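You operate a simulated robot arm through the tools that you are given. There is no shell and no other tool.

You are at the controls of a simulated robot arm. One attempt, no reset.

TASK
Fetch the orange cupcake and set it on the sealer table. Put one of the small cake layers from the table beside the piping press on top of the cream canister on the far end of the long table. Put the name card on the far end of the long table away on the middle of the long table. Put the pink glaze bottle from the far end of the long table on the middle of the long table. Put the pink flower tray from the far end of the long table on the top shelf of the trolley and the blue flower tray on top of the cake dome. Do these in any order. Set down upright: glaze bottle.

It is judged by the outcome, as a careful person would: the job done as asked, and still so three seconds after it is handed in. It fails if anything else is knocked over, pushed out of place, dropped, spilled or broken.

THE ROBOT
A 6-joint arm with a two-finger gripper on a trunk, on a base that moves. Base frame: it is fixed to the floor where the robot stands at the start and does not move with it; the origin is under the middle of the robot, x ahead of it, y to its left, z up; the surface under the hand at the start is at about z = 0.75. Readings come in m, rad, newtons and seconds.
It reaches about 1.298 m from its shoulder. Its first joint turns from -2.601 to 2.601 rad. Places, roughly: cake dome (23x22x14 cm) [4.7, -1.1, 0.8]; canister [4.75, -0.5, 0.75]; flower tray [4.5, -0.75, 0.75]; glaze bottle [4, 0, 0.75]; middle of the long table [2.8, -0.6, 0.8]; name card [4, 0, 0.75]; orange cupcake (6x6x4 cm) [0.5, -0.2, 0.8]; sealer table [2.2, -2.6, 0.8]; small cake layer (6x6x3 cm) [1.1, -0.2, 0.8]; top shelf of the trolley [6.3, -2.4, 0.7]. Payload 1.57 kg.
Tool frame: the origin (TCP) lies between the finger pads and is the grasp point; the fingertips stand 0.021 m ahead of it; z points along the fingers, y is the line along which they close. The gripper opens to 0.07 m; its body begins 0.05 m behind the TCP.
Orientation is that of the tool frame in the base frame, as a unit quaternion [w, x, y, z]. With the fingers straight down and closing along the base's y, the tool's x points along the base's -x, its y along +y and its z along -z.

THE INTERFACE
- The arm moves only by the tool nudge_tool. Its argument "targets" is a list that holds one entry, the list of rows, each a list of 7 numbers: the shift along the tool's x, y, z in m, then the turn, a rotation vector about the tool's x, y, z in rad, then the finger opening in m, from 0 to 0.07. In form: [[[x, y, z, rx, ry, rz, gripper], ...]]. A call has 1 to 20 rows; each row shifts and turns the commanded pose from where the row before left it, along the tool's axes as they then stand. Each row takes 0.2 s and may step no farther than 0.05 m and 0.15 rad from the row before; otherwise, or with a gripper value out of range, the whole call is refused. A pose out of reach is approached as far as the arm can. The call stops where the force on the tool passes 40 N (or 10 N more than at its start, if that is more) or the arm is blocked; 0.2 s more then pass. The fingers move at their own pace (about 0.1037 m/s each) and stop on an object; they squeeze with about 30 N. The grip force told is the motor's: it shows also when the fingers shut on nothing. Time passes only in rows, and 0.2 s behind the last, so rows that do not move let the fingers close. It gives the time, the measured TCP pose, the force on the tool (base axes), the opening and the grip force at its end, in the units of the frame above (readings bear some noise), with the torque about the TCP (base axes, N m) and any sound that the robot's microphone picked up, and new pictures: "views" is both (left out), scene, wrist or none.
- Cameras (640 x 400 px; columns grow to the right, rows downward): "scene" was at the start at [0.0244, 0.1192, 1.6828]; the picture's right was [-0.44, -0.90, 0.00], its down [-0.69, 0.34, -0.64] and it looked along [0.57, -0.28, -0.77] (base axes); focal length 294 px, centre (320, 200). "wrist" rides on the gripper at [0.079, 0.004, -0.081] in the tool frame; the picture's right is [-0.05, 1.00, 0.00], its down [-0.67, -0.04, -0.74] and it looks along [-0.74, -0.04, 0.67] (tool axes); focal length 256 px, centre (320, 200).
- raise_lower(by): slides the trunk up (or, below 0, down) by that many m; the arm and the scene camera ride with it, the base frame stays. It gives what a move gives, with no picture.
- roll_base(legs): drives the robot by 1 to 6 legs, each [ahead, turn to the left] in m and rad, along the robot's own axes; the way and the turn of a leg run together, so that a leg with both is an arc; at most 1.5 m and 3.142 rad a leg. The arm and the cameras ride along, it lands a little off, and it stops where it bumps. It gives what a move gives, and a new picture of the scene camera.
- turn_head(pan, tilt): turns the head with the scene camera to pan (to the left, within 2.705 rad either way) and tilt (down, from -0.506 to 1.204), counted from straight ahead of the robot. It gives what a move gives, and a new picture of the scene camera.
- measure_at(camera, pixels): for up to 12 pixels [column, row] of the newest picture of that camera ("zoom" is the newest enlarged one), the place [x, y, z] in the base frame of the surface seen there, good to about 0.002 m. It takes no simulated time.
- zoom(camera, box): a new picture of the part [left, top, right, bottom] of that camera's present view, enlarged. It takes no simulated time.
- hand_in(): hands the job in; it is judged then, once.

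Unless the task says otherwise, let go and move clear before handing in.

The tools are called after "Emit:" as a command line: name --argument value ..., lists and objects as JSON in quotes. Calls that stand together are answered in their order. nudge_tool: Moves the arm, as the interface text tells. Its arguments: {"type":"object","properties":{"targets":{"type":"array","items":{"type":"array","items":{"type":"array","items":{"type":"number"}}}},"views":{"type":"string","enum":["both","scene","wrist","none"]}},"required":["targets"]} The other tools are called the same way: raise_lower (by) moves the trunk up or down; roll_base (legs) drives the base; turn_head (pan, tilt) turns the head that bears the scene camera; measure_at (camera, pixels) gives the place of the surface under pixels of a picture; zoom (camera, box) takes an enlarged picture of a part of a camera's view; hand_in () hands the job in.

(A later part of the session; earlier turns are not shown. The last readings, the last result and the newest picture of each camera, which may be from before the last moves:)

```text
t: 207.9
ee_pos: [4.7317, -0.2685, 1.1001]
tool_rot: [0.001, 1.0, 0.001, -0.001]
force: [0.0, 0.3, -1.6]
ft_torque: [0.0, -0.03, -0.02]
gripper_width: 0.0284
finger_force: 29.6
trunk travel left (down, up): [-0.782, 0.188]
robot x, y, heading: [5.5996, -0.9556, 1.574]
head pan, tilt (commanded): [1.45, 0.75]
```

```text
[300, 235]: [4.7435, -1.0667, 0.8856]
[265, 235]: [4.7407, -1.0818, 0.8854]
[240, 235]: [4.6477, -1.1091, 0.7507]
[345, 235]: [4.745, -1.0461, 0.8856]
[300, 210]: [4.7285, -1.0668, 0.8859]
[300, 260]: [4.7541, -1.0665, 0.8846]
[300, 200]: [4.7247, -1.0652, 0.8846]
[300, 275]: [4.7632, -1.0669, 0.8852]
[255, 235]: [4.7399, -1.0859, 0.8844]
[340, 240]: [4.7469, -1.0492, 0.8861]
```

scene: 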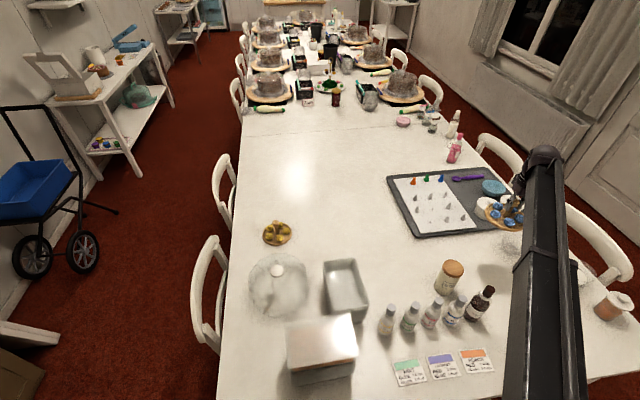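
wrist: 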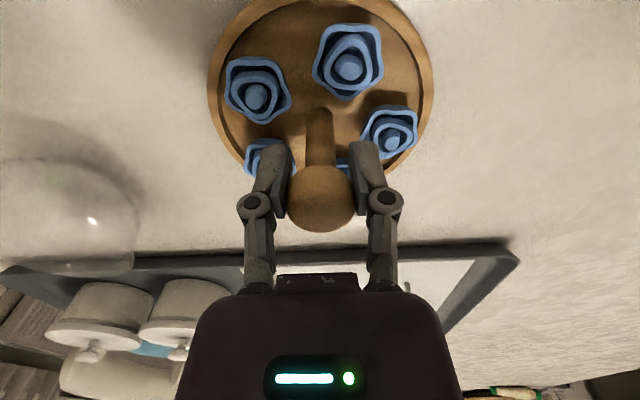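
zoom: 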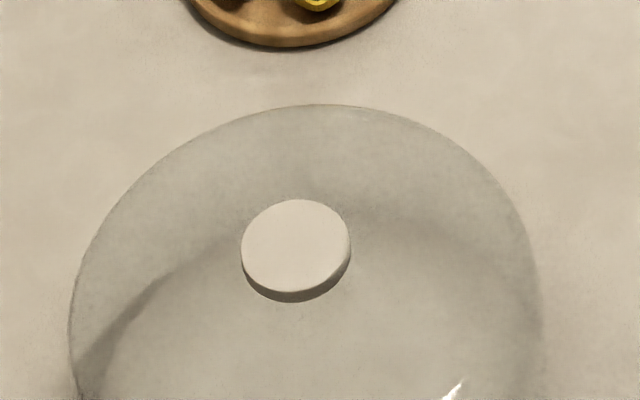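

The knob's centre is (4.748,-1.068), top z=0.8855, 4.9 cm wide. I'll carry the blue tray over to it at this height.

Emit:
nudge_tool --targets '[[[0.00088, 0.04703, 0, 0, 0, 0, 0.015], [0.00088, 0.04703, 0, 0, 0, 0, 0.015], [0.00088, 0.04703, 0, 0, 0, 0, 0.015], [0.00088, 0.04703, 0, 0, 0, 0, 0.015], [0.00088, 0.04703, 0, 0, 0, 0, 0.015], [0.00088, 0.04703, 0, 0, 0, 0, 0.015], [0.00088, 0.04703, 0, 0, 0, 0, 0.015], [0.00088, 0.04703, 0, 0, 0, 0, 0.015], [0.00088, 0.04703, 0, 0, 0, 0, 0.015], [0.00088, 0.04703, 0, 0, 0, 0, 0.015], [0.00088, 0.04703, 0, 0, 0, 0, 0.015], [0.00088, 0.04703, 0, 0, 0, 0, 0.015], [0.00088, 0.04703, 0, 0, 0, 0, 0.015], [0.00088, 0.04703, 0, 0, 0, 0, 0.015], [0.00088, 0.04703, 0, 0, 0, 0, 0.015], [0.00088, 0.04703, 0, 0, 0, 0, 0.015], [0.00088, 0.04703, 0, 0, 0, 0, 0.015], [0, 0, 0, 0, 0, 0, 0.015]]]' --views "both"

```text
t: 211.8
ee_pos: [4.7483, -1.0697, 1.1]
tool_rot: [0.001, 1.0, 0.001, 0.0]
force: [-0.4, -0.9, -2.6]
ft_torque: [0.02, -0.06, 0.0]
gripper_width: 0.0279
finger_force: 29.5
trunk travel left (down, up): [-0.782, 0.188]
robot x, y, heading: [5.6025, -0.9536, 1.565]
head pan, tilt (commanded): [1.45, 0.75]
```

scene: 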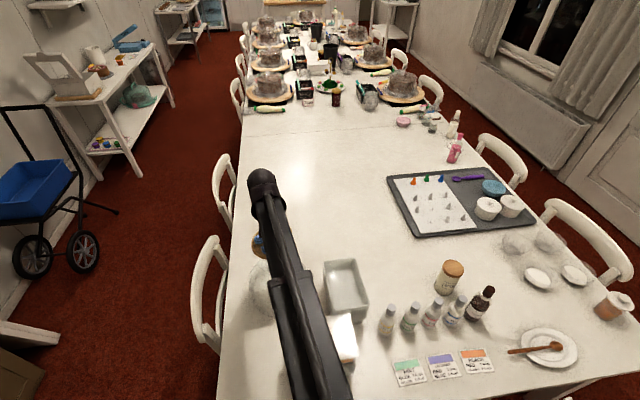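
wrist: 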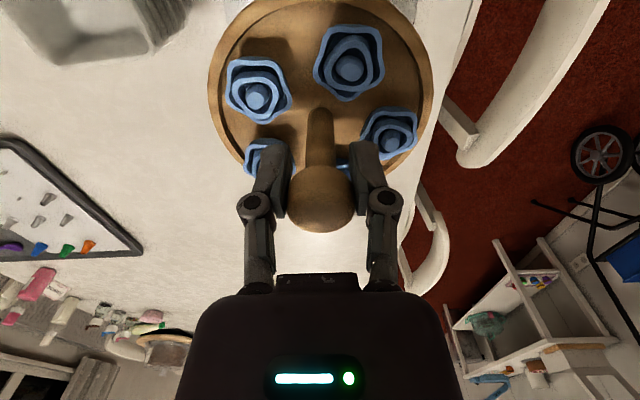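

The TCP is over the knob within 2 mm. I'll lower to just above contact, then step down.

Emit:
raise_lower --by -0.138

Emit:
zoom --camera "scene" --box '[220, 200, 380, 300]'

Emit:
raise_lower --by -0.005

```text
t: 213.4
ee_pos: [4.7485, -1.0701, 0.9622]
tool_rot: [0.0, 1.0, 0.001, -0.001]
force: [0.2, -0.3, -1.7]
ft_torque: [0.0, -0.02, -0.01]
gripper_width: 0.0281
finger_force: 30.3
trunk travel left (down, up): [-0.644, 0.326]
robot x, y, heading: [5.6035, -0.9527, 1.574]
head pan, tilt (commanded): [1.45, 0.75]
```

```text
4.00 times, centred on (300, 250) of scene
```

zoom: 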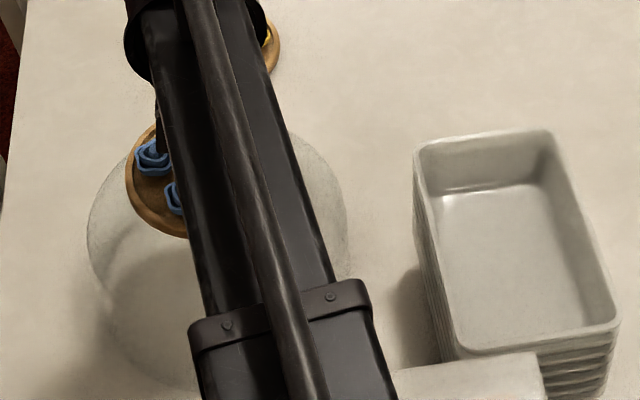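

```text
t: 213.9
ee_pos: [4.7477, -1.0706, 0.9579]
tool_rot: [0.0, 1.0, 0.001, -0.001]
force: [0.5, -0.1, -2.1]
ft_torque: [0.02, -0.02, 0.02]
gripper_width: 0.0282
finger_force: 30.0
trunk travel left (down, up): [-0.639, 0.331]
robot x, y, heading: [5.597, -0.9545, 1.567]
head pan, tilt (commanded): [1.45, 0.75]
```

No contact yet. I'll correct 2 mm in y and continue down in small steps.

Emit:
nudge_tool --targets '[[[0, -0.002, 0, 0, 0, 0, 0.015], [0, 0, 0, 0, 0, 0, 0.015]]]' --views "none"

Emit:
raise_lower --by -0.002

Emit:
raise_lower --by -0.001

```text
t: 214.5
ee_pos: [4.7484, -1.0676, 0.9575]
tool_rot: [-0.001, 1.0, 0.0, 0.0]
force: [-0.6, 1.3, -0.6]
ft_torque: [-0.01, -0.05, -0.03]
gripper_width: 0.0283
finger_force: 29.8
trunk travel left (down, up): [-0.639, 0.331]
robot x, y, heading: [5.5951, -0.9557, 1.572]
head pan, tilt (commanded): [1.45, 0.75]
```

```text
t: 215.1
ee_pos: [4.7468, -1.067, 0.9566]
tool_rot: [0.0, 1.0, 0.0, 0.0]
force: [-0.7, -0.6, -2.0]
ft_torque: [0.0, 0.01, -0.02]
gripper_width: 0.0283
finger_force: 29.9
trunk travel left (down, up): [-0.637, 0.333]
robot x, y, heading: [5.5984, -0.9556, 1.57]
head pan, tilt (commanded): [1.45, 0.75]
```

```text
t: 215.6
ee_pos: [4.7484, -1.0672, 0.9539]
tool_rot: [0.0, 1.0, 0.0, 0.0]
force: [-2.1, -0.4, 1.8]
ft_torque: [0.0, 0.06, -0.01]
gripper_width: 0.0283
finger_force: 30.0
trunk travel left (down, up): [-0.636, 0.334]
robot x, y, heading: [5.5978, -0.9537, 1.566]
head pan, tilt (commanded): [1.45, 0.75]
```

The first touch shows (force z +1.8 N). I'll open the fingers evenly now.

Emit:
nudge_tool --targets '[[[0, 0, 0, 0, 0, 0, 0.032], [0, 0, 0, 0, 0, 0, 0.038], [0, 0, 0, 0, 0, 0, 0.045], [0, 0, 0, 0, 0, 0, 0.055], [0, 0, 0, 0, 0, 0, 0.065], [0, 0, 0, 0, 0, 0, 0.07], [0, 0, 0, 0, 0, 0, 0.07]]]' --views "wrist"

```text
t: 217.2
ee_pos: [4.7486, -1.0655, 0.9547]
tool_rot: [0.001, 1.0, 0.001, -0.001]
force: [0.2, -0.3, 0.1]
ft_torque: [0.02, 0.01, 0.0]
gripper_width: 0.0699
finger_force: 0.1
trunk travel left (down, up): [-0.636, 0.334]
robot x, y, heading: [5.6027, -0.957, 1.565]
head pan, tilt (commanded): [1.45, 0.75]
```

wrist: 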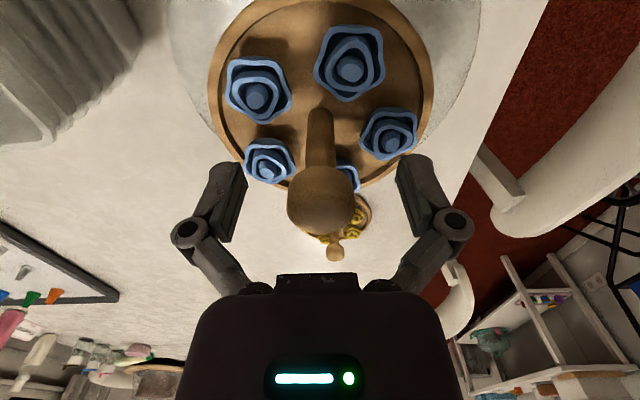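

The tray rests level on the knob. I'll rise straight up and check it.

Emit:
raise_lower --by 0.15

Emit:
zoom --camera "wrist" --box '[0, 0, 640, 400]'

Emit:
zoom --camera "scene" --box '[200, 200, 360, 300]'

```text
t: 218.9
ee_pos: [4.7474, -1.0677, 1.1058]
tool_rot: [0.0, 1.0, 0.001, 0.001]
force: [-0.1, 0.9, 0.2]
ft_torque: [0.0, 0.02, -0.02]
gripper_width: 0.0697
finger_force: 0.0
trunk travel left (down, up): [-0.786, 0.184]
robot x, y, heading: [5.6011, -0.9561, 1.57]
head pan, tilt (commanded): [1.45, 0.75]
```

```text
1.00 times, centred on (320, 200) of wrist (not enlarged: the box is as wide or as high as the picture)
```

zoom: 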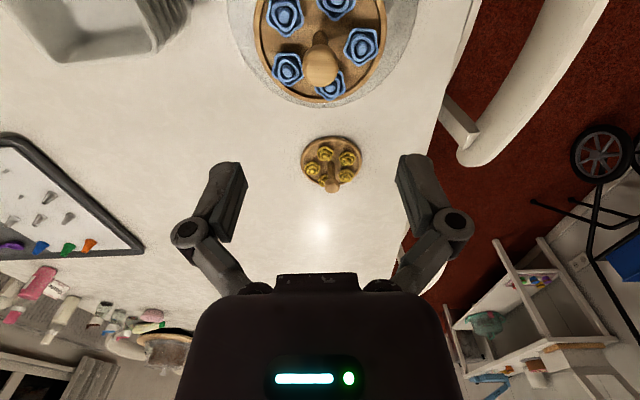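

```text
4.00 times, centred on (280, 250) of scene
```

zoom: 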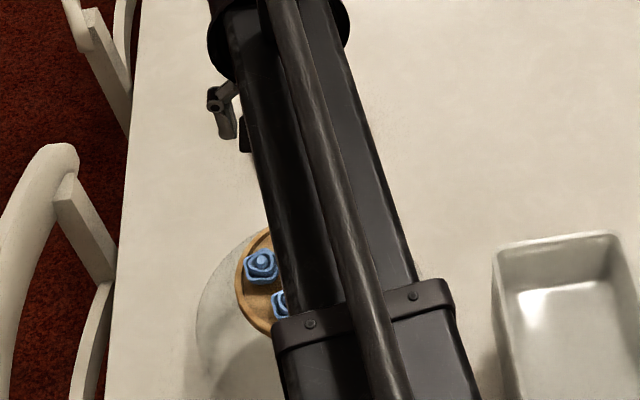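

The blue tray sits on the dome with all flowers in place. Next I'll retract the arm in two stages and head for the left side, where the card and pink bottle are.

Emit:
nudge_tool --targets '[[[0.0181, -0.0441, 0, 0, 0, 0, 0.07], [0.0181, -0.0441, 0, 0, 0, 0, 0.07], [0.0181, -0.0441, 0, 0, 0, 0, 0.07], [0.0181, -0.0441, 0, 0, 0, 0, 0.07], [0.0181, -0.0441, 0, 0, 0, 0, 0.07], [0.0181, -0.0441, 0, 0, 0, 0, 0.07], [0.0181, -0.0441, 0, 0, 0, 0, 0.07], [0.0181, -0.0441, 0, 0, 0, 0, 0.07], [0.0181, -0.0441, 0, 0, 0, 0, 0.07], [0.0181, -0.0441, 0, 0, 0, 0, 0.07], [0.0181, -0.0441, 0, 0, 0, 0, 0.07], [0.0181, -0.0441, 0, 0, 0, 0, 0.07], [0.0181, -0.0441, 0, 0, 0, 0, 0.07], [0.0181, -0.0441, 0, 0, 0, 0, 0.07]]]' --views "scene"

Emit:
nudge_tool --targets '[[[0.0462, -0.0088, 0, 0, 0, 0, 0.07], [0.0462, -0.0088, 0, 0, 0, 0, 0.07], [0.0462, -0.0088, 0, 0, 0, 0, 0.07], [0.0462, -0.0088, 0, 0, 0, 0, 0.07], [0.0462, -0.0088, 0, 0, 0, 0, 0.07], [0.0462, -0.0088, 0, 0, 0, 0, 0.07], [0.0462, -0.0088, 0, 0, 0, 0, 0.07], [0.0462, -0.0088, 0, 0, 0, 0, 0.07], [0.0462, -0.0088, 0, 0, 0, 0, 0.07], [0.0462, -0.0088, 0, 0, 0, 0, 0.07], [0.0462, -0.0088, 0, 0, 0, 0, 0.07], [0.0462, -0.0088, 0, 0, 0, 0, 0.07], [0.0462, -0.0088, 0, 0, 0, 0, 0.07]]]' --views "none"

Emit:
turn_head --pan 1.0 --tilt 0.6

```text
t: 221.9
ee_pos: [5.0017, -0.4479, 1.1037]
tool_rot: [0.0, 1.0, 0.002, 0.0]
force: [-0.2, 0.1, 0.4]
ft_torque: [-0.02, -0.01, 0.01]
gripper_width: 0.0699
finger_force: 0.0
trunk travel left (down, up): [-0.786, 0.184]
robot x, y, heading: [5.6031, -0.9554, 1.574]
head pan, tilt (commanded): [1.45, 0.75]
```

scene: 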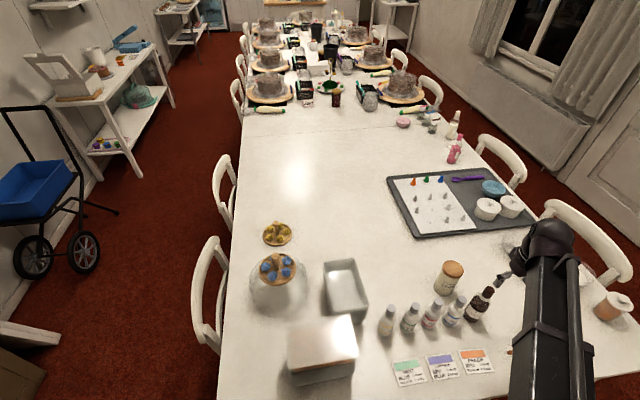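

```text
t: 224.7
ee_pos: [5.6039, -0.334, 1.1051]
tool_rot: [0.001, 1.0, 0.001, 0.0]
force: [-0.3, -0.2, -0.9]
ft_torque: [-0.01, 0.06, -0.01]
gripper_width: 0.0697
finger_force: 0.0
trunk travel left (down, up): [-0.786, 0.184]
robot x, y, heading: [5.6019, -0.9545, 1.568]
head pan, tilt (commanded): [1.45, 0.75]
```

```text
t: 225.6
ee_pos: [5.6012, -0.3341, 1.1046]
tool_rot: [0.0, 1.0, 0.001, 0.0]
force: [-0.7, 0.5, 0.2]
ft_torque: [0.0, -0.03, 0.0]
gripper_width: 0.0698
finger_force: 0.1
trunk travel left (down, up): [-0.786, 0.184]
robot x, y, heading: [5.5971, -0.956, 1.569]
head pan, tilt (commanded): [1.0, 0.6]
```

scene: 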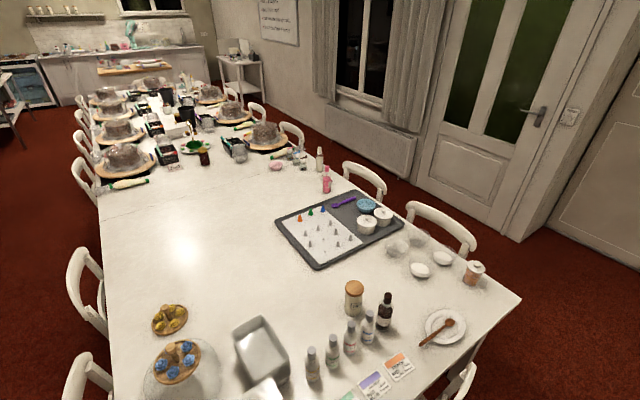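

The dome holds the blue tray at (277,268) in the scene. Now I'll drive forward past the table's end and turn left into the left corridor.

Emit:
roll_base --legs '[[0.8, -0.03], [0.85, 0.03]]'

Emit:
turn_head --pan 1.2 --tilt 0.7

```text
t: 235.9
ee_pos: [5.6276, 1.3112, 1.1051]
tool_rot: [0.001, 1.0, -0.001, 0.0]
force: [-0.2, -0.3, 0.6]
ft_torque: [0.01, 0.02, 0.0]
gripper_width: 0.0701
finger_force: 0.1
trunk travel left (down, up): [-0.786, 0.184]
robot x, y, heading: [5.6234, 0.6908, 1.573]
head pan, tilt (commanded): [1.0, 0.6]
```

scene: 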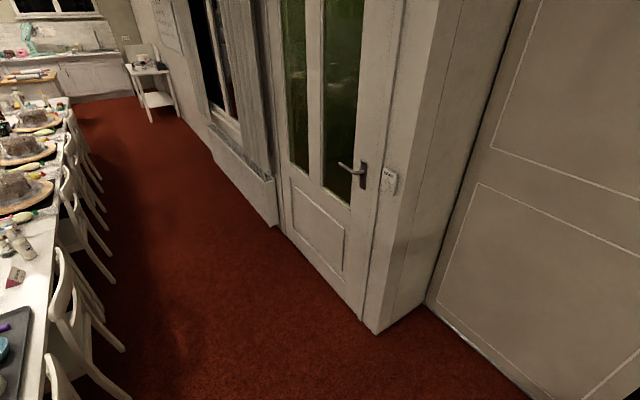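

```text
t: 236.6
ee_pos: [5.6273, 1.3116, 1.1042]
tool_rot: [0.0, 1.0, -0.001, 0.0]
force: [-0.5, 0.0, -0.3]
ft_torque: [0.02, -0.01, -0.02]
gripper_width: 0.0701
finger_force: 0.1
trunk travel left (down, up): [-0.786, 0.184]
robot x, y, heading: [5.6259, 0.6912, 1.572]
head pan, tilt (commanded): [1.201, 0.7]
```

scene: 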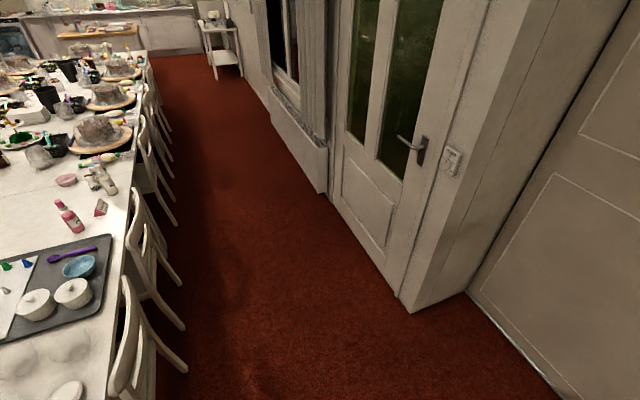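

Emit:
measure_at --camera "scene" --pixels '[[187, 370], [184, 325], [180, 280], [176, 220], [412, 310], [325, 190], [465, 290], [300, 150], [101, 208], [66, 215], [105, 290], [200, 150]]'

Emit:
zoom --camera "scene" --box '[0, 120, 200, 245]'

```text
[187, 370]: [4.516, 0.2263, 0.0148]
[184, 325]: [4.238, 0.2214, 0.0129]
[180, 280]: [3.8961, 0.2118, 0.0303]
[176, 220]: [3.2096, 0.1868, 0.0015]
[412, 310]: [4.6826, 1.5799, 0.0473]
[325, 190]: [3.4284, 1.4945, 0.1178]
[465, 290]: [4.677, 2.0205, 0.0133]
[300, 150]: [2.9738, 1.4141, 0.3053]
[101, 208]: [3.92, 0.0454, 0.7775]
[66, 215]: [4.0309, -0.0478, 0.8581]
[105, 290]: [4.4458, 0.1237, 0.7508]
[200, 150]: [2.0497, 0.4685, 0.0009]
```

```text
3.20 times, centred on (100, 182) of scene
```

zoom: 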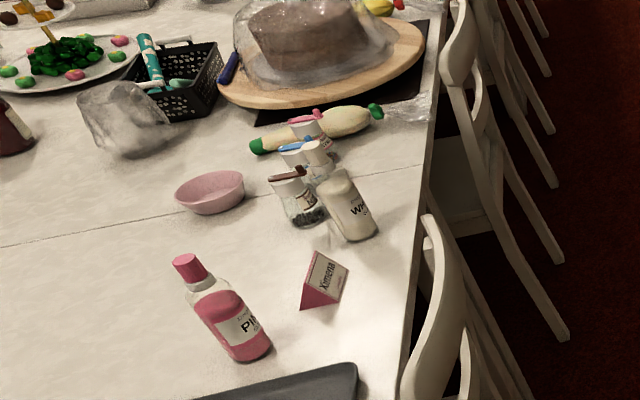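

The card ("Ximena" tent card) is at (3.92,0.045) and the pink bottle at (4.03,-0.05); chair legs reach y≈0.23 and the radiator y≈1.41. I'll turn left and drive down the corridor to about x=3.35.

Emit:
roll_base --legs '[[0, 1.59]]'

Emit:
roll_base --legs '[[1.15, 0], [1.1, 0]]'

Emit:
turn_head --pan 1.57 --tilt 0.7

```text
t: 242.8
ee_pos: [5.0045, 0.6872, 1.1034]
tool_rot: [0.001, 0.703, 0.711, 0.001]
force: [0.1, -0.3, 0.5]
ft_torque: [-0.01, -0.05, 0.0]
gripper_width: 0.0701
finger_force: 0.0
trunk travel left (down, up): [-0.786, 0.184]
robot x, y, heading: [5.6292, 0.6558, -3.142]
head pan, tilt (commanded): [1.201, 0.7]
```

scene: 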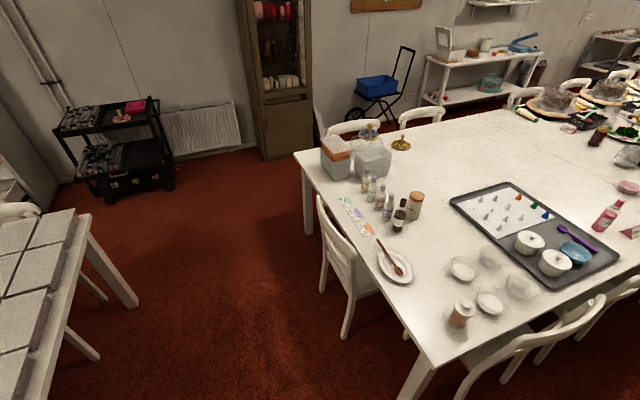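

```text
t: 256.4
ee_pos: [2.7615, 0.6496, 1.1044]
tool_rot: [0.001, 0.697, 0.717, 0.001]
force: [0.1, -0.7, 0.1]
ft_torque: [0.03, 0.01, 0.04]
gripper_width: 0.07
finger_force: 0.0
trunk travel left (down, up): [-0.786, 0.184]
robot x, y, heading: [3.3839, 0.6291, -3.116]
head pan, tilt (commanded): [1.201, 0.7]
```

scene: 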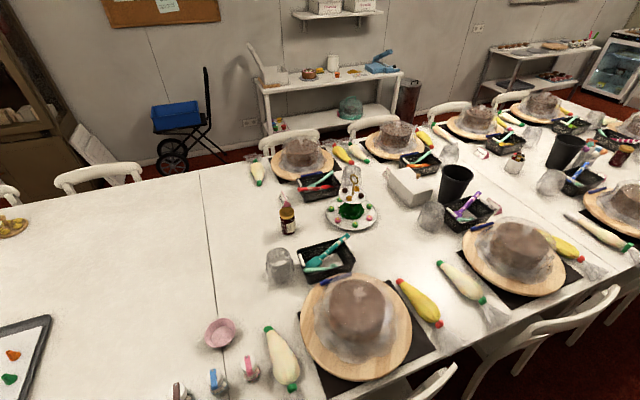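

```text
t: 257.2
ee_pos: [2.7608, 0.6498, 1.1053]
tool_rot: [0.001, 0.697, 0.717, 0.0]
force: [-0.5, 0.5, 0.2]
ft_torque: [-0.01, -0.03, 0.01]
gripper_width: 0.0698
finger_force: 0.0
trunk travel left (down, up): [-0.786, 0.184]
robot x, y, heading: [3.3818, 0.6249, -3.123]
head pan, tilt (commanded): [1.571, 0.7]
```

scene: 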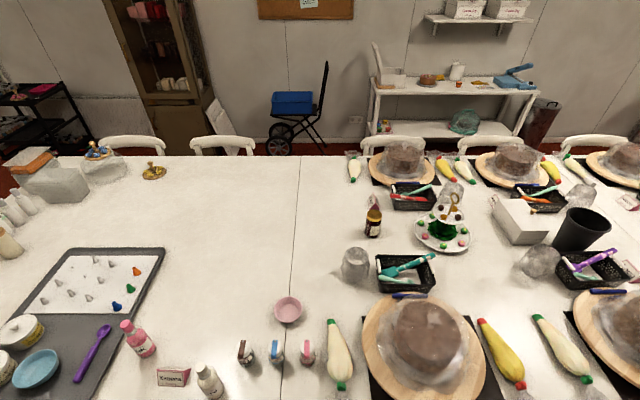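

From here I see the card at (172,376), pink bottle at (138,340), and the middle of the table to the right with a tree stand (445,225) and a white box (520,220). I'll look closer at the middle for free spots.

Emit:
turn_head --pan 1.2 --tilt 0.75

Emit:
zoom --camera "scene" --box '[240, 110, 520, 285]'

Emit:
measure_at --camera "scene" --pixels '[[395, 205], [385, 170], [350, 200], [430, 215], [408, 180], [453, 180], [395, 230], [420, 240], [288, 210], [280, 250], [370, 230], [480, 190]]'

```text
t: 258.1
ee_pos: [2.7617, 0.6496, 1.1055]
tool_rot: [0.001, 0.696, 0.718, 0.0]
force: [-0.2, 0.6, 0.4]
ft_torque: [0.0, 0.0, 0.01]
gripper_width: 0.0699
finger_force: 0.1
trunk travel left (down, up): [-0.786, 0.184]
robot x, y, heading: [3.3844, 0.6278, -3.124]
head pan, tilt (commanded): [1.201, 0.75]
```

scene: 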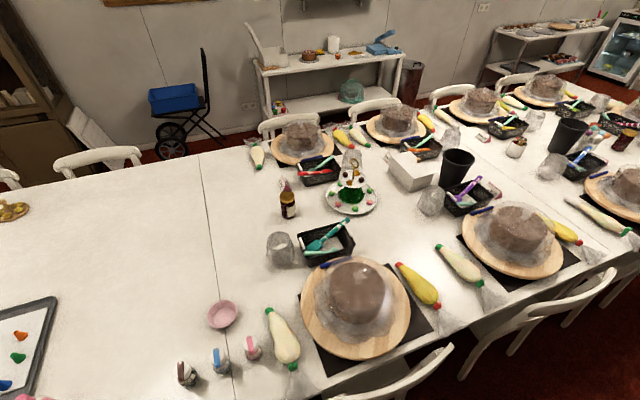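

```text
2.29 times, centred on (380, 198) of scene
```

zoom: 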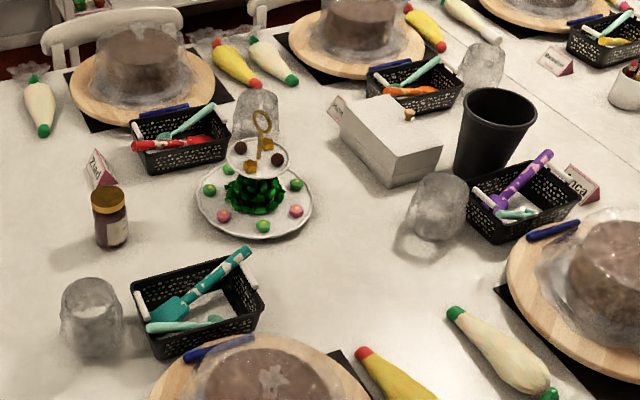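

```text
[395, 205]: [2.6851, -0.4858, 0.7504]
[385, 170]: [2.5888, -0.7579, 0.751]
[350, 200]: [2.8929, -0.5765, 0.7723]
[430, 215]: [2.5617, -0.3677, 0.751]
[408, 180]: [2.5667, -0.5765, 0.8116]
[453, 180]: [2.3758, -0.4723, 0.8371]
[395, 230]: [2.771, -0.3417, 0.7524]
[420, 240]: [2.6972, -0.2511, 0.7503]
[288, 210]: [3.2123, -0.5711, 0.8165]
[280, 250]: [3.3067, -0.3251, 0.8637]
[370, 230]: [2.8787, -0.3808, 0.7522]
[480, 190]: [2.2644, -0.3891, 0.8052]
```

There is a free patch in the middle around (2.72,-0.42), between the tree plate, box and glass. I'll back up 0.3 m so the card and bottle are within comfortable reach, then swing the arm to the left.

Emit:
roll_base --legs '[[-0.3, 0]]'

Emit:
nudge_tool --targets '[[[-0.04755, 0.01437, 0, 0, 0, 0, 0.07], [-0.04755, 0.01437, 0, 0, 0, 0, 0.07], [-0.04755, 0.01437, 0, 0, 0, 0, 0.07], [-0.04755, 0.01437, 0, 0, 0, 0, 0.07], [-0.04755, 0.01437, 0, 0, 0, 0, 0.07], [-0.04755, 0.01437, 0, 0, 0, 0, 0.07], [-0.04755, 0.01437, 0, 0, 0, 0, 0.07], [-0.04755, 0.01437, 0, 0, 0, 0, 0.07], [-0.04755, 0.01437, 0, 0, 0, 0, 0.07], [-0.04755, 0.01437, 0, 0, 0, 0, 0.07], [-0.04755, 0.01437, 0, 0, 0, 0, 0.07], [-0.04755, 0.01437, 0, 0, 0, 0, 0.07]]]' --views "none"

Emit:
nudge_tool --targets '[[[-0.0022, 0.0478, 0, 0, 0, 0, 0.07], [-0.0022, 0.0478, 0, 0, 0, 0, 0.07], [-0.0022, 0.0478, 0, 0, 0, 0, 0.07], [-0.0022, 0.0478, 0, 0, 0, 0, 0.07], [-0.0022, 0.0478, 0, 0, 0, 0, 0.07], [-0.0022, 0.0478, 0, 0, 0, 0, 0.07], [-0.0022, 0.0478, 0, 0, 0, 0, 0.07], [-0.0022, 0.0478, 0, 0, 0, 0, 0.07], [-0.0022, 0.0478, 0, 0, 0, 0, 0.07], [-0.0022, 0.0478, 0, 0, 0, 0, 0.07], [-0.0022, 0.0478, 0, 0, 0, 0, 0.07], [-0.0022, 0.0478, 0, 0, 0, 0, 0.07], [-0.0022, 0.0478, 0, 0, 0, 0, 0.07], [-0.0022, 0.0478, 0, 0, 0, 0, 0.07]]]' --views "both"

```text
t: 260.4
ee_pos: [3.0616, 0.6548, 1.1048]
tool_rot: [0.0, 0.695, 0.719, 0.001]
force: [1.2, 1.1, -0.2]
ft_torque: [-0.02, -0.01, 0.01]
gripper_width: 0.0699
finger_force: 0.0
trunk travel left (down, up): [-0.786, 0.184]
robot x, y, heading: [3.6851, 0.6325, -3.119]
head pan, tilt (commanded): [1.201, 0.75]
```

scene: 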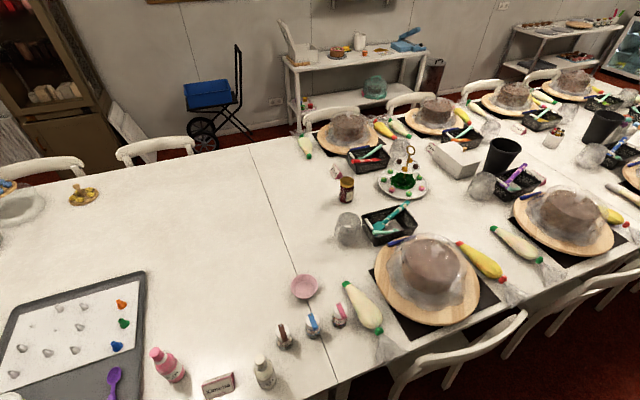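

```text
t: 263.0
ee_pos: [3.2527, 0.0877, 1.1038]
tool_rot: [0.0, 0.696, 0.718, 0.002]
force: [0.6, -1.3, -1.2]
ft_torque: [0.0, -0.02, 0.0]
gripper_width: 0.07
finger_force: 0.1
trunk travel left (down, up): [-0.786, 0.184]
robot x, y, heading: [3.6834, 0.6319, -3.116]
head pan, tilt (commanded): [1.201, 0.75]
```

```text
t: 266.0
ee_pos: [3.9223, 0.0804, 1.105]
tool_rot: [0.0, 0.696, 0.718, 0.001]
force: [0.3, 0.0, -0.3]
ft_torque: [0.0, 0.0, 0.03]
gripper_width: 0.07
finger_force: 0.1
trunk travel left (down, up): [-0.786, 0.184]
robot x, y, heading: [3.6851, 0.6321, -3.119]
head pan, tilt (commanded): [1.201, 0.75]
```

scene: 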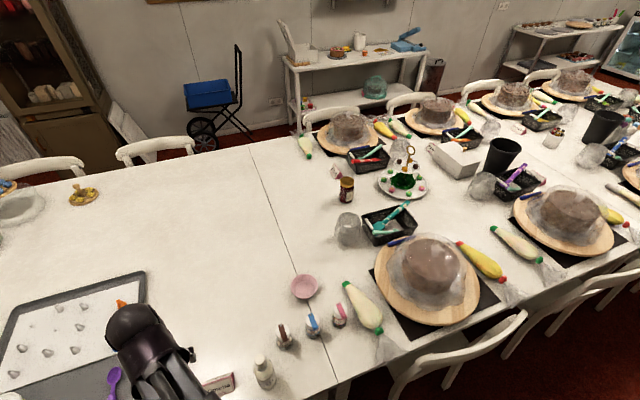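
wrist: 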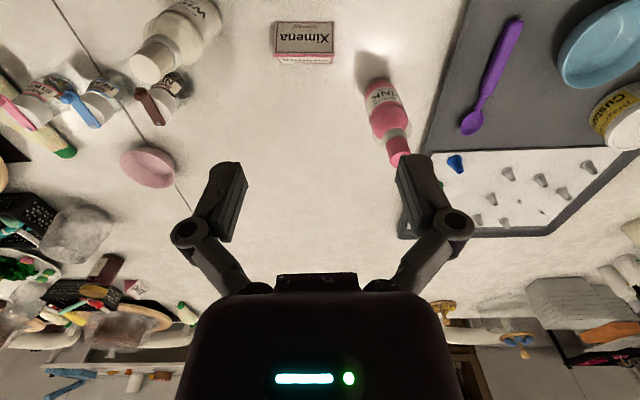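

The card "Ximena" is at wrist (304,40), and the pink bottle at (388,120). I'll zoom on both and measure.

Emit:
zoom --camera "wrist" --box '[240, 0, 440, 125]'

Emit:
measure_at --camera "zoom" --pixels '[[117, 72], [297, 72], [117, 165], [300, 165], [205, 85], [205, 130], [205, 165], [205, 188], [115, 190], [302, 190], [205, 178], [300, 195]]'

Emit:
measure_at --camera "wrist" --pixels '[[398, 158], [395, 148], [393, 140], [390, 130], [385, 110], [382, 95], [378, 82], [368, 110], [402, 108], [388, 145], [408, 145], [380, 120]]'

```text
3.20 times, centred on (340, 62) of wrist
```

zoom: 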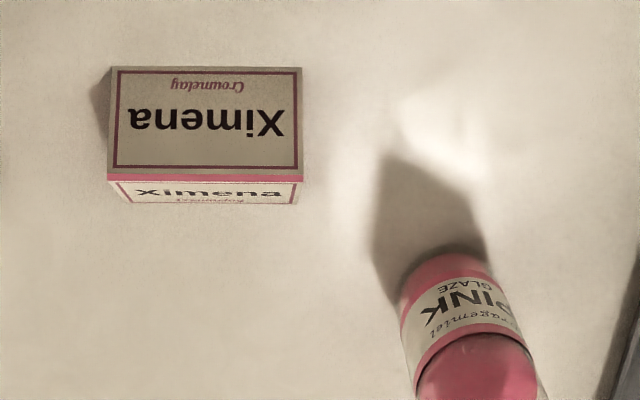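

```text
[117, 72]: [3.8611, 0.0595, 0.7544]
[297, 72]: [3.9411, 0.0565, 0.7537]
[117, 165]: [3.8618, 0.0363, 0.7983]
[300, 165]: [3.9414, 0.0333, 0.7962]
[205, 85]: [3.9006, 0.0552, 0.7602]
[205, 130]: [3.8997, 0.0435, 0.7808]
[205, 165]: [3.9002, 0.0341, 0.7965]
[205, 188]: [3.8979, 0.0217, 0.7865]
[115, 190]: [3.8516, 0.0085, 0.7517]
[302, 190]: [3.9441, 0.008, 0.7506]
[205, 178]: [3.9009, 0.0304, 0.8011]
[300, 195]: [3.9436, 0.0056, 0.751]
```

```text
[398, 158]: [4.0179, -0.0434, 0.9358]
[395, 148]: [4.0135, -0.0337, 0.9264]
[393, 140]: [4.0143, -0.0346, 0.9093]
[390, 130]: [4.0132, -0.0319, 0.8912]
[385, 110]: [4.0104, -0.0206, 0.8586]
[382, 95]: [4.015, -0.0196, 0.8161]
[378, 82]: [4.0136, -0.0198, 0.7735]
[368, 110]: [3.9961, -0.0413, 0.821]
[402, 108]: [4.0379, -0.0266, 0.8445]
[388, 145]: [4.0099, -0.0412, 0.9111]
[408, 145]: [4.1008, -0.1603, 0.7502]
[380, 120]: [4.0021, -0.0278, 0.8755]
```

The tent card's ridge runs along x at y≈0.031 (angle -0.038 rad), base 5.8 cm deep, so I'll grip across y. First I'll measure the white bottle at (165,45) to make sure the gripper has room.

Emit:
measure_at --camera "wrist" --pixels '[[150, 60], [140, 75], [165, 50], [190, 30], [200, 15], [180, 45], [215, 10], [170, 90], [155, 105], [205, 35], [160, 35], [180, 10]]'

Emit:
zoom --camera "wrist" --box '[80, 0, 280, 125]'

```text
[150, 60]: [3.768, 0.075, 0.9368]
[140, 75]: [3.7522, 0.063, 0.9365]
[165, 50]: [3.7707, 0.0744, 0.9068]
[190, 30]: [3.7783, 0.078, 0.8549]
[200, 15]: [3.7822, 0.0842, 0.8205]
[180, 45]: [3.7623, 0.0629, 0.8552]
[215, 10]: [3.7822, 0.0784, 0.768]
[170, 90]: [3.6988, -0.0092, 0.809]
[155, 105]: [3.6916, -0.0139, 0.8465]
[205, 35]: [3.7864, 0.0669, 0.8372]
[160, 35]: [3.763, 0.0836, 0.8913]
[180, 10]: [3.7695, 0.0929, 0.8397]
```

```text
3.20 times, centred on (180, 62) of wrist
```

zoom: 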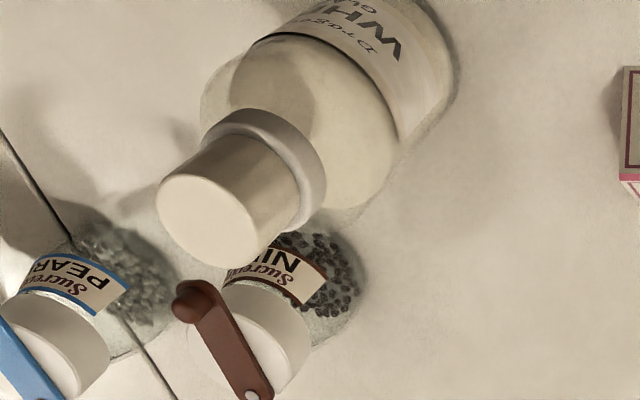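

The white bottle stands close to the card, so I'll take the pink bottle first. I'll zoom on its cap at wrist (398,150) for an exact centre.

Emit:
zoom --camera "wrist" --box '[340, 70, 440, 132]'

Emit:
zoom --camera "wrist" --box '[350, 110, 450, 172]'

Emit:
measure_at --camera "zoom" --pixels '[[300, 310], [260, 300], [340, 300], [300, 280], [300, 340], [220, 180], [340, 180], [280, 180], [250, 250], [340, 250]]'

```text
6.40 times, centred on (390, 101) of wrist
```

zoom: 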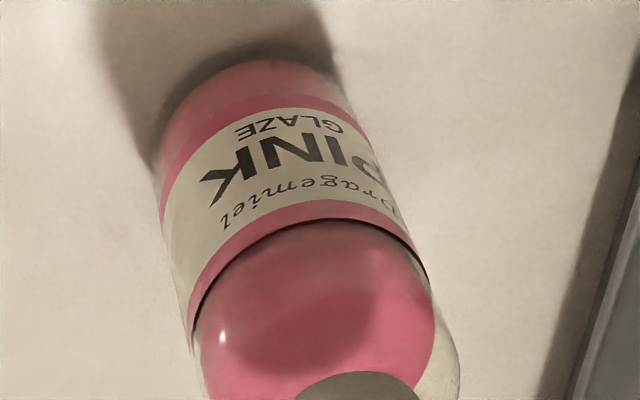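

```text
6.40 times, centred on (400, 141) of wrist
```

zoom: 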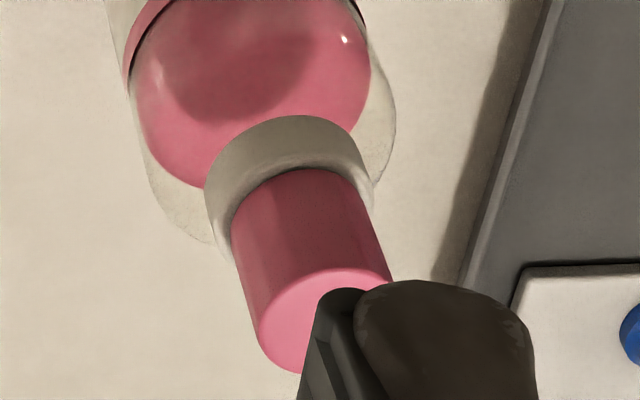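

```text
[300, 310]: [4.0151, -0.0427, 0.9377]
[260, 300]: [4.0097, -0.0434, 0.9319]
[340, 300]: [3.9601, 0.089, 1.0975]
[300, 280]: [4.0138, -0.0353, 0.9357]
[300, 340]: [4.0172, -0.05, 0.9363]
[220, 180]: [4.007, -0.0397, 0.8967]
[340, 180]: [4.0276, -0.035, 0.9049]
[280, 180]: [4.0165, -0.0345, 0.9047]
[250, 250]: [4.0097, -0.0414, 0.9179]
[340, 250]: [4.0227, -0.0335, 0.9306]
```

The cap's centre is about (4.018,-0.045), top z 0.937. I'll move above it and verify.

Emit:
nudge_tool --targets '[[[-0.0321, 0.02295, 0, 0, 0, 0, 0.07], [-0.0321, 0.02295, 0, 0, 0, 0, 0.07], [-0.0321, 0.02295, 0, 0, 0, 0, 0.07], [-0.0321, 0.02295, 0, 0, 0, 0, 0.07], [0, 0, 0, 0, 0, 0, 0.07]]]' --views "wrist"

Emit:
zoom --camera "wrist" --box '[240, 0, 400, 100]'

Emit:
measure_at --camera "wrist" --pixels '[[320, 90], [320, 80], [320, 70], [320, 60], [310, 80], [330, 80], [305, 70], [335, 70], [320, 50], [320, 40]]'

```text
t: 267.2
ee_pos: [4.0187, -0.0443, 1.1058]
tool_rot: [0.001, 0.695, 0.719, 0.001]
force: [0.1, -0.6, 0.2]
ft_torque: [0.02, 0.01, 0.0]
gripper_width: 0.07
finger_force: 0.1
trunk travel left (down, up): [-0.786, 0.184]
robot x, y, heading: [3.6818, 0.6369, -3.119]
head pan, tilt (commanded): [1.201, 0.75]
```

wrist: 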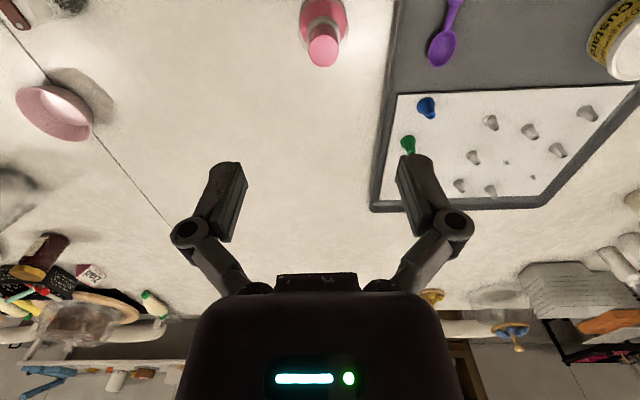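

```text
4.00 times, centred on (320, 50) of wrist
```

zoom: 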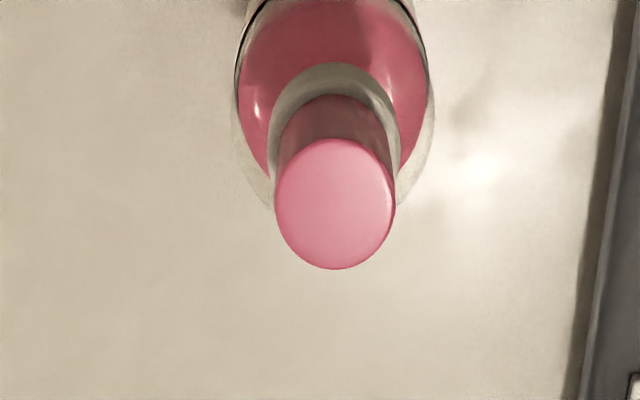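

```text
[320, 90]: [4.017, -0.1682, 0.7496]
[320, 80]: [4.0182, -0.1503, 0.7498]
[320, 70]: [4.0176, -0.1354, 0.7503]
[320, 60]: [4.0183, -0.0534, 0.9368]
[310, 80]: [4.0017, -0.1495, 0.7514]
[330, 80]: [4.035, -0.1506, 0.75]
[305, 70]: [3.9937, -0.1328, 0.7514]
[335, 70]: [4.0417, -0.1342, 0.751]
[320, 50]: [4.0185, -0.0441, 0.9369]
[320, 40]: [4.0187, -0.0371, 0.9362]
```

The cap is centred at about x=4.022, 3 mm off; I'll correct that and lower to z≈0.915 around the cap.

Emit:
nudge_tool --targets '[[[0, 0.003, 0, 0, 0, 0, 0.07], [0, 0, 0, 0, 0, 0, 0.07]]]' --views "none"

Emit:
raise_lower --by -0.12

Emit:
zoom --camera "wrist" --box '[160, 0, 480, 200]'

```text
t: 267.8
ee_pos: [4.0214, -0.0448, 1.104]
tool_rot: [0.001, 0.696, 0.719, 0.001]
force: [-0.3, -0.5, 0.6]
ft_torque: [-0.03, -0.01, -0.02]
gripper_width: 0.0702
finger_force: 0.0
trunk travel left (down, up): [-0.786, 0.184]
robot x, y, heading: [3.6837, 0.6333, -3.116]
head pan, tilt (commanded): [1.201, 0.75]
```

```text
t: 269.3
ee_pos: [4.0214, -0.0441, 0.9848]
tool_rot: [0.0, 0.695, 0.719, 0.0]
force: [-0.4, -0.1, -0.7]
ft_torque: [0.01, -0.01, 0.02]
gripper_width: 0.0704
finger_force: 0.0
trunk travel left (down, up): [-0.666, 0.304]
robot x, y, heading: [3.686, 0.6327, -3.117]
head pan, tilt (commanded): [1.201, 0.75]
```

```text
2.00 times, centred on (320, 100) of wrist
```

zoom: 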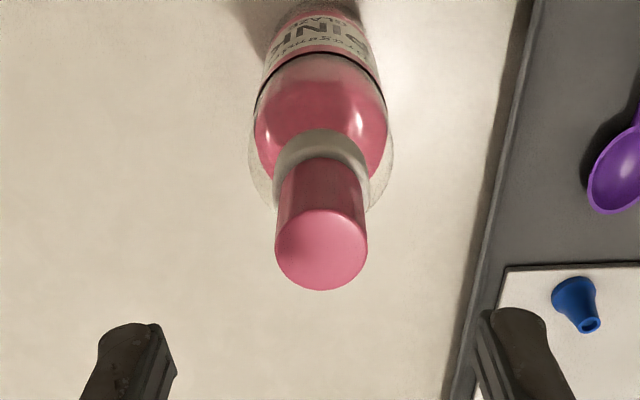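

The cap is centred between the fingers. I'll lower 0.07 m and close.

Emit:
raise_lower --by -0.07

Emit:
nudge_tool --targets '[[[0, 0, 0, 0, 0, 0, 0.05], [0, 0, 0, 0, 0, 0, 0.035], [0, 0, 0, 0, 0, 0, 0.02], [0, 0, 0, 0, 0, 0, 0.015], [0, 0, 0, 0, 0, 0, 0.015]]]' --views "wrist"

```text
t: 270.4
ee_pos: [4.0232, -0.0441, 0.9149]
tool_rot: [0.0, 0.695, 0.719, -0.001]
force: [0.5, -0.5, -0.9]
ft_torque: [-0.02, -0.01, -0.03]
gripper_width: 0.07
finger_force: 0.0
trunk travel left (down, up): [-0.596, 0.374]
robot x, y, heading: [3.68, 0.6317, -3.114]
head pan, tilt (commanded): [1.201, 0.75]
```

```text
t: 271.6
ee_pos: [4.0217, -0.0445, 0.9145]
tool_rot: [0.0, 0.695, 0.719, 0.001]
force: [1.1, -0.7, 1.3]
ft_torque: [-0.03, -0.08, 0.0]
gripper_width: 0.0326
finger_force: 30.3
trunk travel left (down, up): [-0.596, 0.374]
robot x, y, heading: [3.6823, 0.6291, -3.119]
head pan, tilt (commanded): [1.201, 0.75]
```

wrist: 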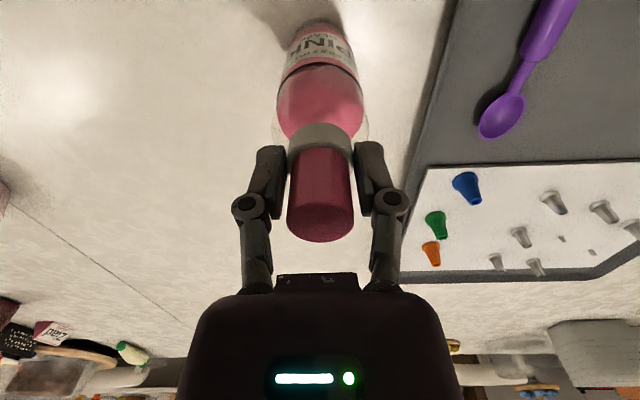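

The fingers hold the neck ring at 0.0326 m. I'll lift 0.3 m so the bottle's base (≈1.05) clears everything.

Emit:
raise_lower --by 0.3

Emit:
zoom --camera "wrist" --box '[0, 0, 640, 400]'

Emit:
roll_base --legs '[[0.78, 0]]'

Emit:
turn_head --pan 1.5 --tilt 0.85

```text
t: 274.6
ee_pos: [4.0221, -0.0442, 1.2137]
tool_rot: [0.0, 0.695, 0.719, 0.0]
force: [-0.7, -0.7, -3.0]
ft_torque: [-0.01, -0.04, -0.01]
gripper_width: 0.0324
finger_force: 29.6
trunk travel left (down, up): [-0.896, 0.074]
robot x, y, heading: [3.6801, 0.632, -3.116]
head pan, tilt (commanded): [1.201, 0.75]
```

```text
1.00 times, centred on (320, 200) of wrist (not enlarged: the box is as wide or as high as the picture)
```

zoom: 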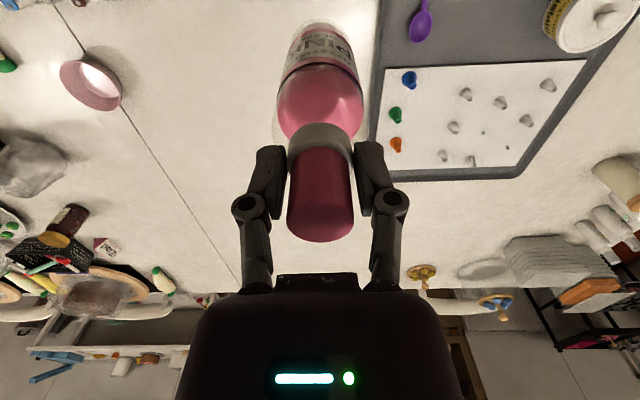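

```text
t: 279.7
ee_pos: [3.2388, -0.0642, 1.2128]
tool_rot: [0.001, 0.698, 0.716, 0.0]
force: [-0.1, 0.0, -3.0]
ft_torque: [0.07, -0.03, 0.0]
gripper_width: 0.0327
finger_force: 29.7
trunk travel left (down, up): [-0.896, 0.074]
robot x, y, heading: [2.9064, 0.6157, -3.119]
head pan, tilt (commanded): [1.201, 0.75]
```

scene: 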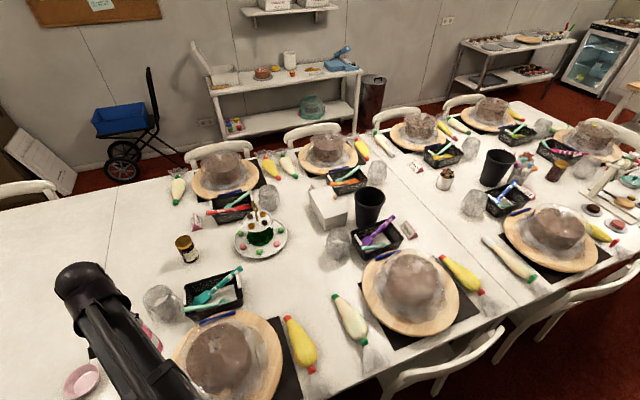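

```text
t: 280.5
ee_pos: [3.2389, -0.0628, 1.2145]
tool_rot: [0.001, 0.698, 0.717, 0.0]
force: [1.0, -1.0, -3.0]
ft_torque: [0.01, 0.02, 0.0]
gripper_width: 0.0325
finger_force: 29.9
trunk travel left (down, up): [-0.896, 0.074]
robot x, y, heading: [2.9054, 0.6164, -3.127]
head pan, tilt (commanded): [1.499, 0.85]
```

scene: 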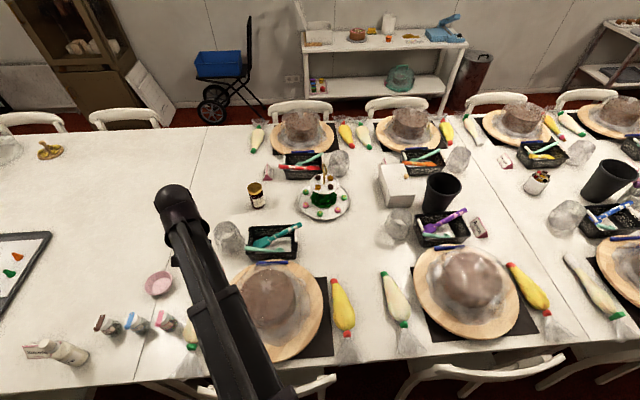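

The bottle is held well. The free patch in the middle is near scene (355,230), between the tree plate, white box, glass and basket; I'll measure its borders.

Emit:
zoom --camera "scene" --box '[260, 140, 460, 265]'

Emit:
measure_at --camera "zoom" --pixels '[[320, 280], [280, 300], [350, 320], [300, 250], [350, 230], [375, 200], [395, 280], [130, 350], [210, 270], [275, 230], [340, 180], [320, 350]]'

```text
3.20 times, centred on (360, 202) of scene
```

zoom: 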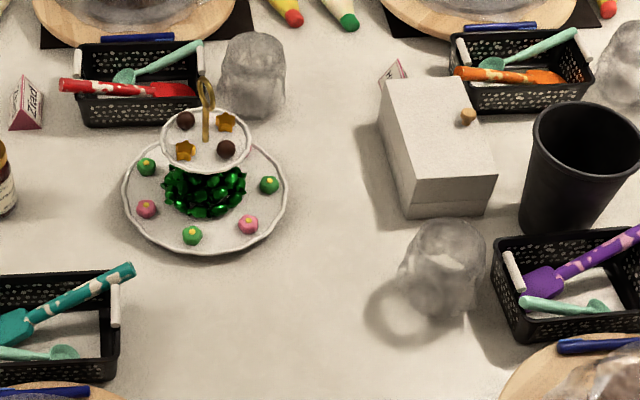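

```text
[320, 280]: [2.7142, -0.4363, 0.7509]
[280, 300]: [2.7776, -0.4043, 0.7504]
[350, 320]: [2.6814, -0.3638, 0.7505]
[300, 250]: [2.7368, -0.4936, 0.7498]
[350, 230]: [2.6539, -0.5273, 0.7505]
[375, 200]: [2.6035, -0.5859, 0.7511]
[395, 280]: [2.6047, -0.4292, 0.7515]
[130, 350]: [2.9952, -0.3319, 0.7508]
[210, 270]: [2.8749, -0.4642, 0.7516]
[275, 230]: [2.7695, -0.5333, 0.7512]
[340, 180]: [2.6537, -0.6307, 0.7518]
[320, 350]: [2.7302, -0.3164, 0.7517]
```

The free patch spans roughly x 2.64–2.95, y -0.30–-0.50. I'll carry the bottle to above (2.72,-0.47).

Emit:
nudge_tool --targets '[[[-0.02807, -0.03782, 0, 0, 0, 0, 0.015], [-0.02807, -0.03782, 0, 0, 0, 0, 0.015], [-0.02807, -0.03782, 0, 0, 0, 0, 0.015], [-0.02807, -0.03782, 0, 0, 0, 0, 0.015], [-0.02807, -0.03782, 0, 0, 0, 0, 0.015], [-0.02807, -0.03782, 0, 0, 0, 0, 0.015], [-0.02807, -0.03782, 0, 0, 0, 0, 0.015], [-0.02807, -0.03782, 0, 0, 0, 0, 0.015], [-0.02807, -0.03782, 0, 0, 0, 0, 0.015], [-0.02807, -0.03782, 0, 0, 0, 0, 0.015], [-0.02807, -0.03782, 0, 0, 0, 0, 0.015], [-0.02807, -0.03782, 0, 0, 0, 0, 0.015], [-0.02807, -0.03782, 0, 0, 0, 0, 0.015], [-0.02807, -0.03782, 0, 0, 0, 0, 0.015], [0, 0, 0, 0, 0, 0, 0.015]]]' --views "both"

```text
t: 283.7
ee_pos: [2.7206, -0.4704, 1.2139]
tool_rot: [0.0, 0.697, 0.717, 0.0]
force: [0.6, 0.5, -3.2]
ft_torque: [0.03, 0.01, 0.03]
gripper_width: 0.0326
finger_force: 29.8
trunk travel left (down, up): [-0.896, 0.074]
robot x, y, heading: [2.9049, 0.6157, -3.126]
head pan, tilt (commanded): [1.499, 0.85]
```

scene: 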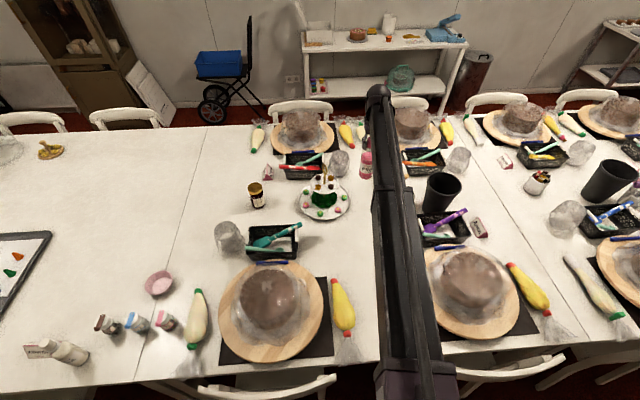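
wrist: 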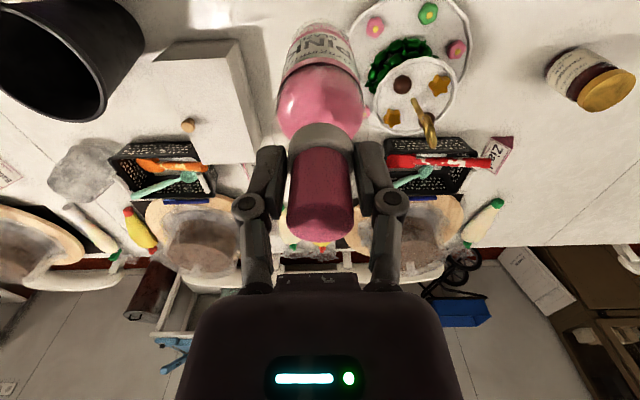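

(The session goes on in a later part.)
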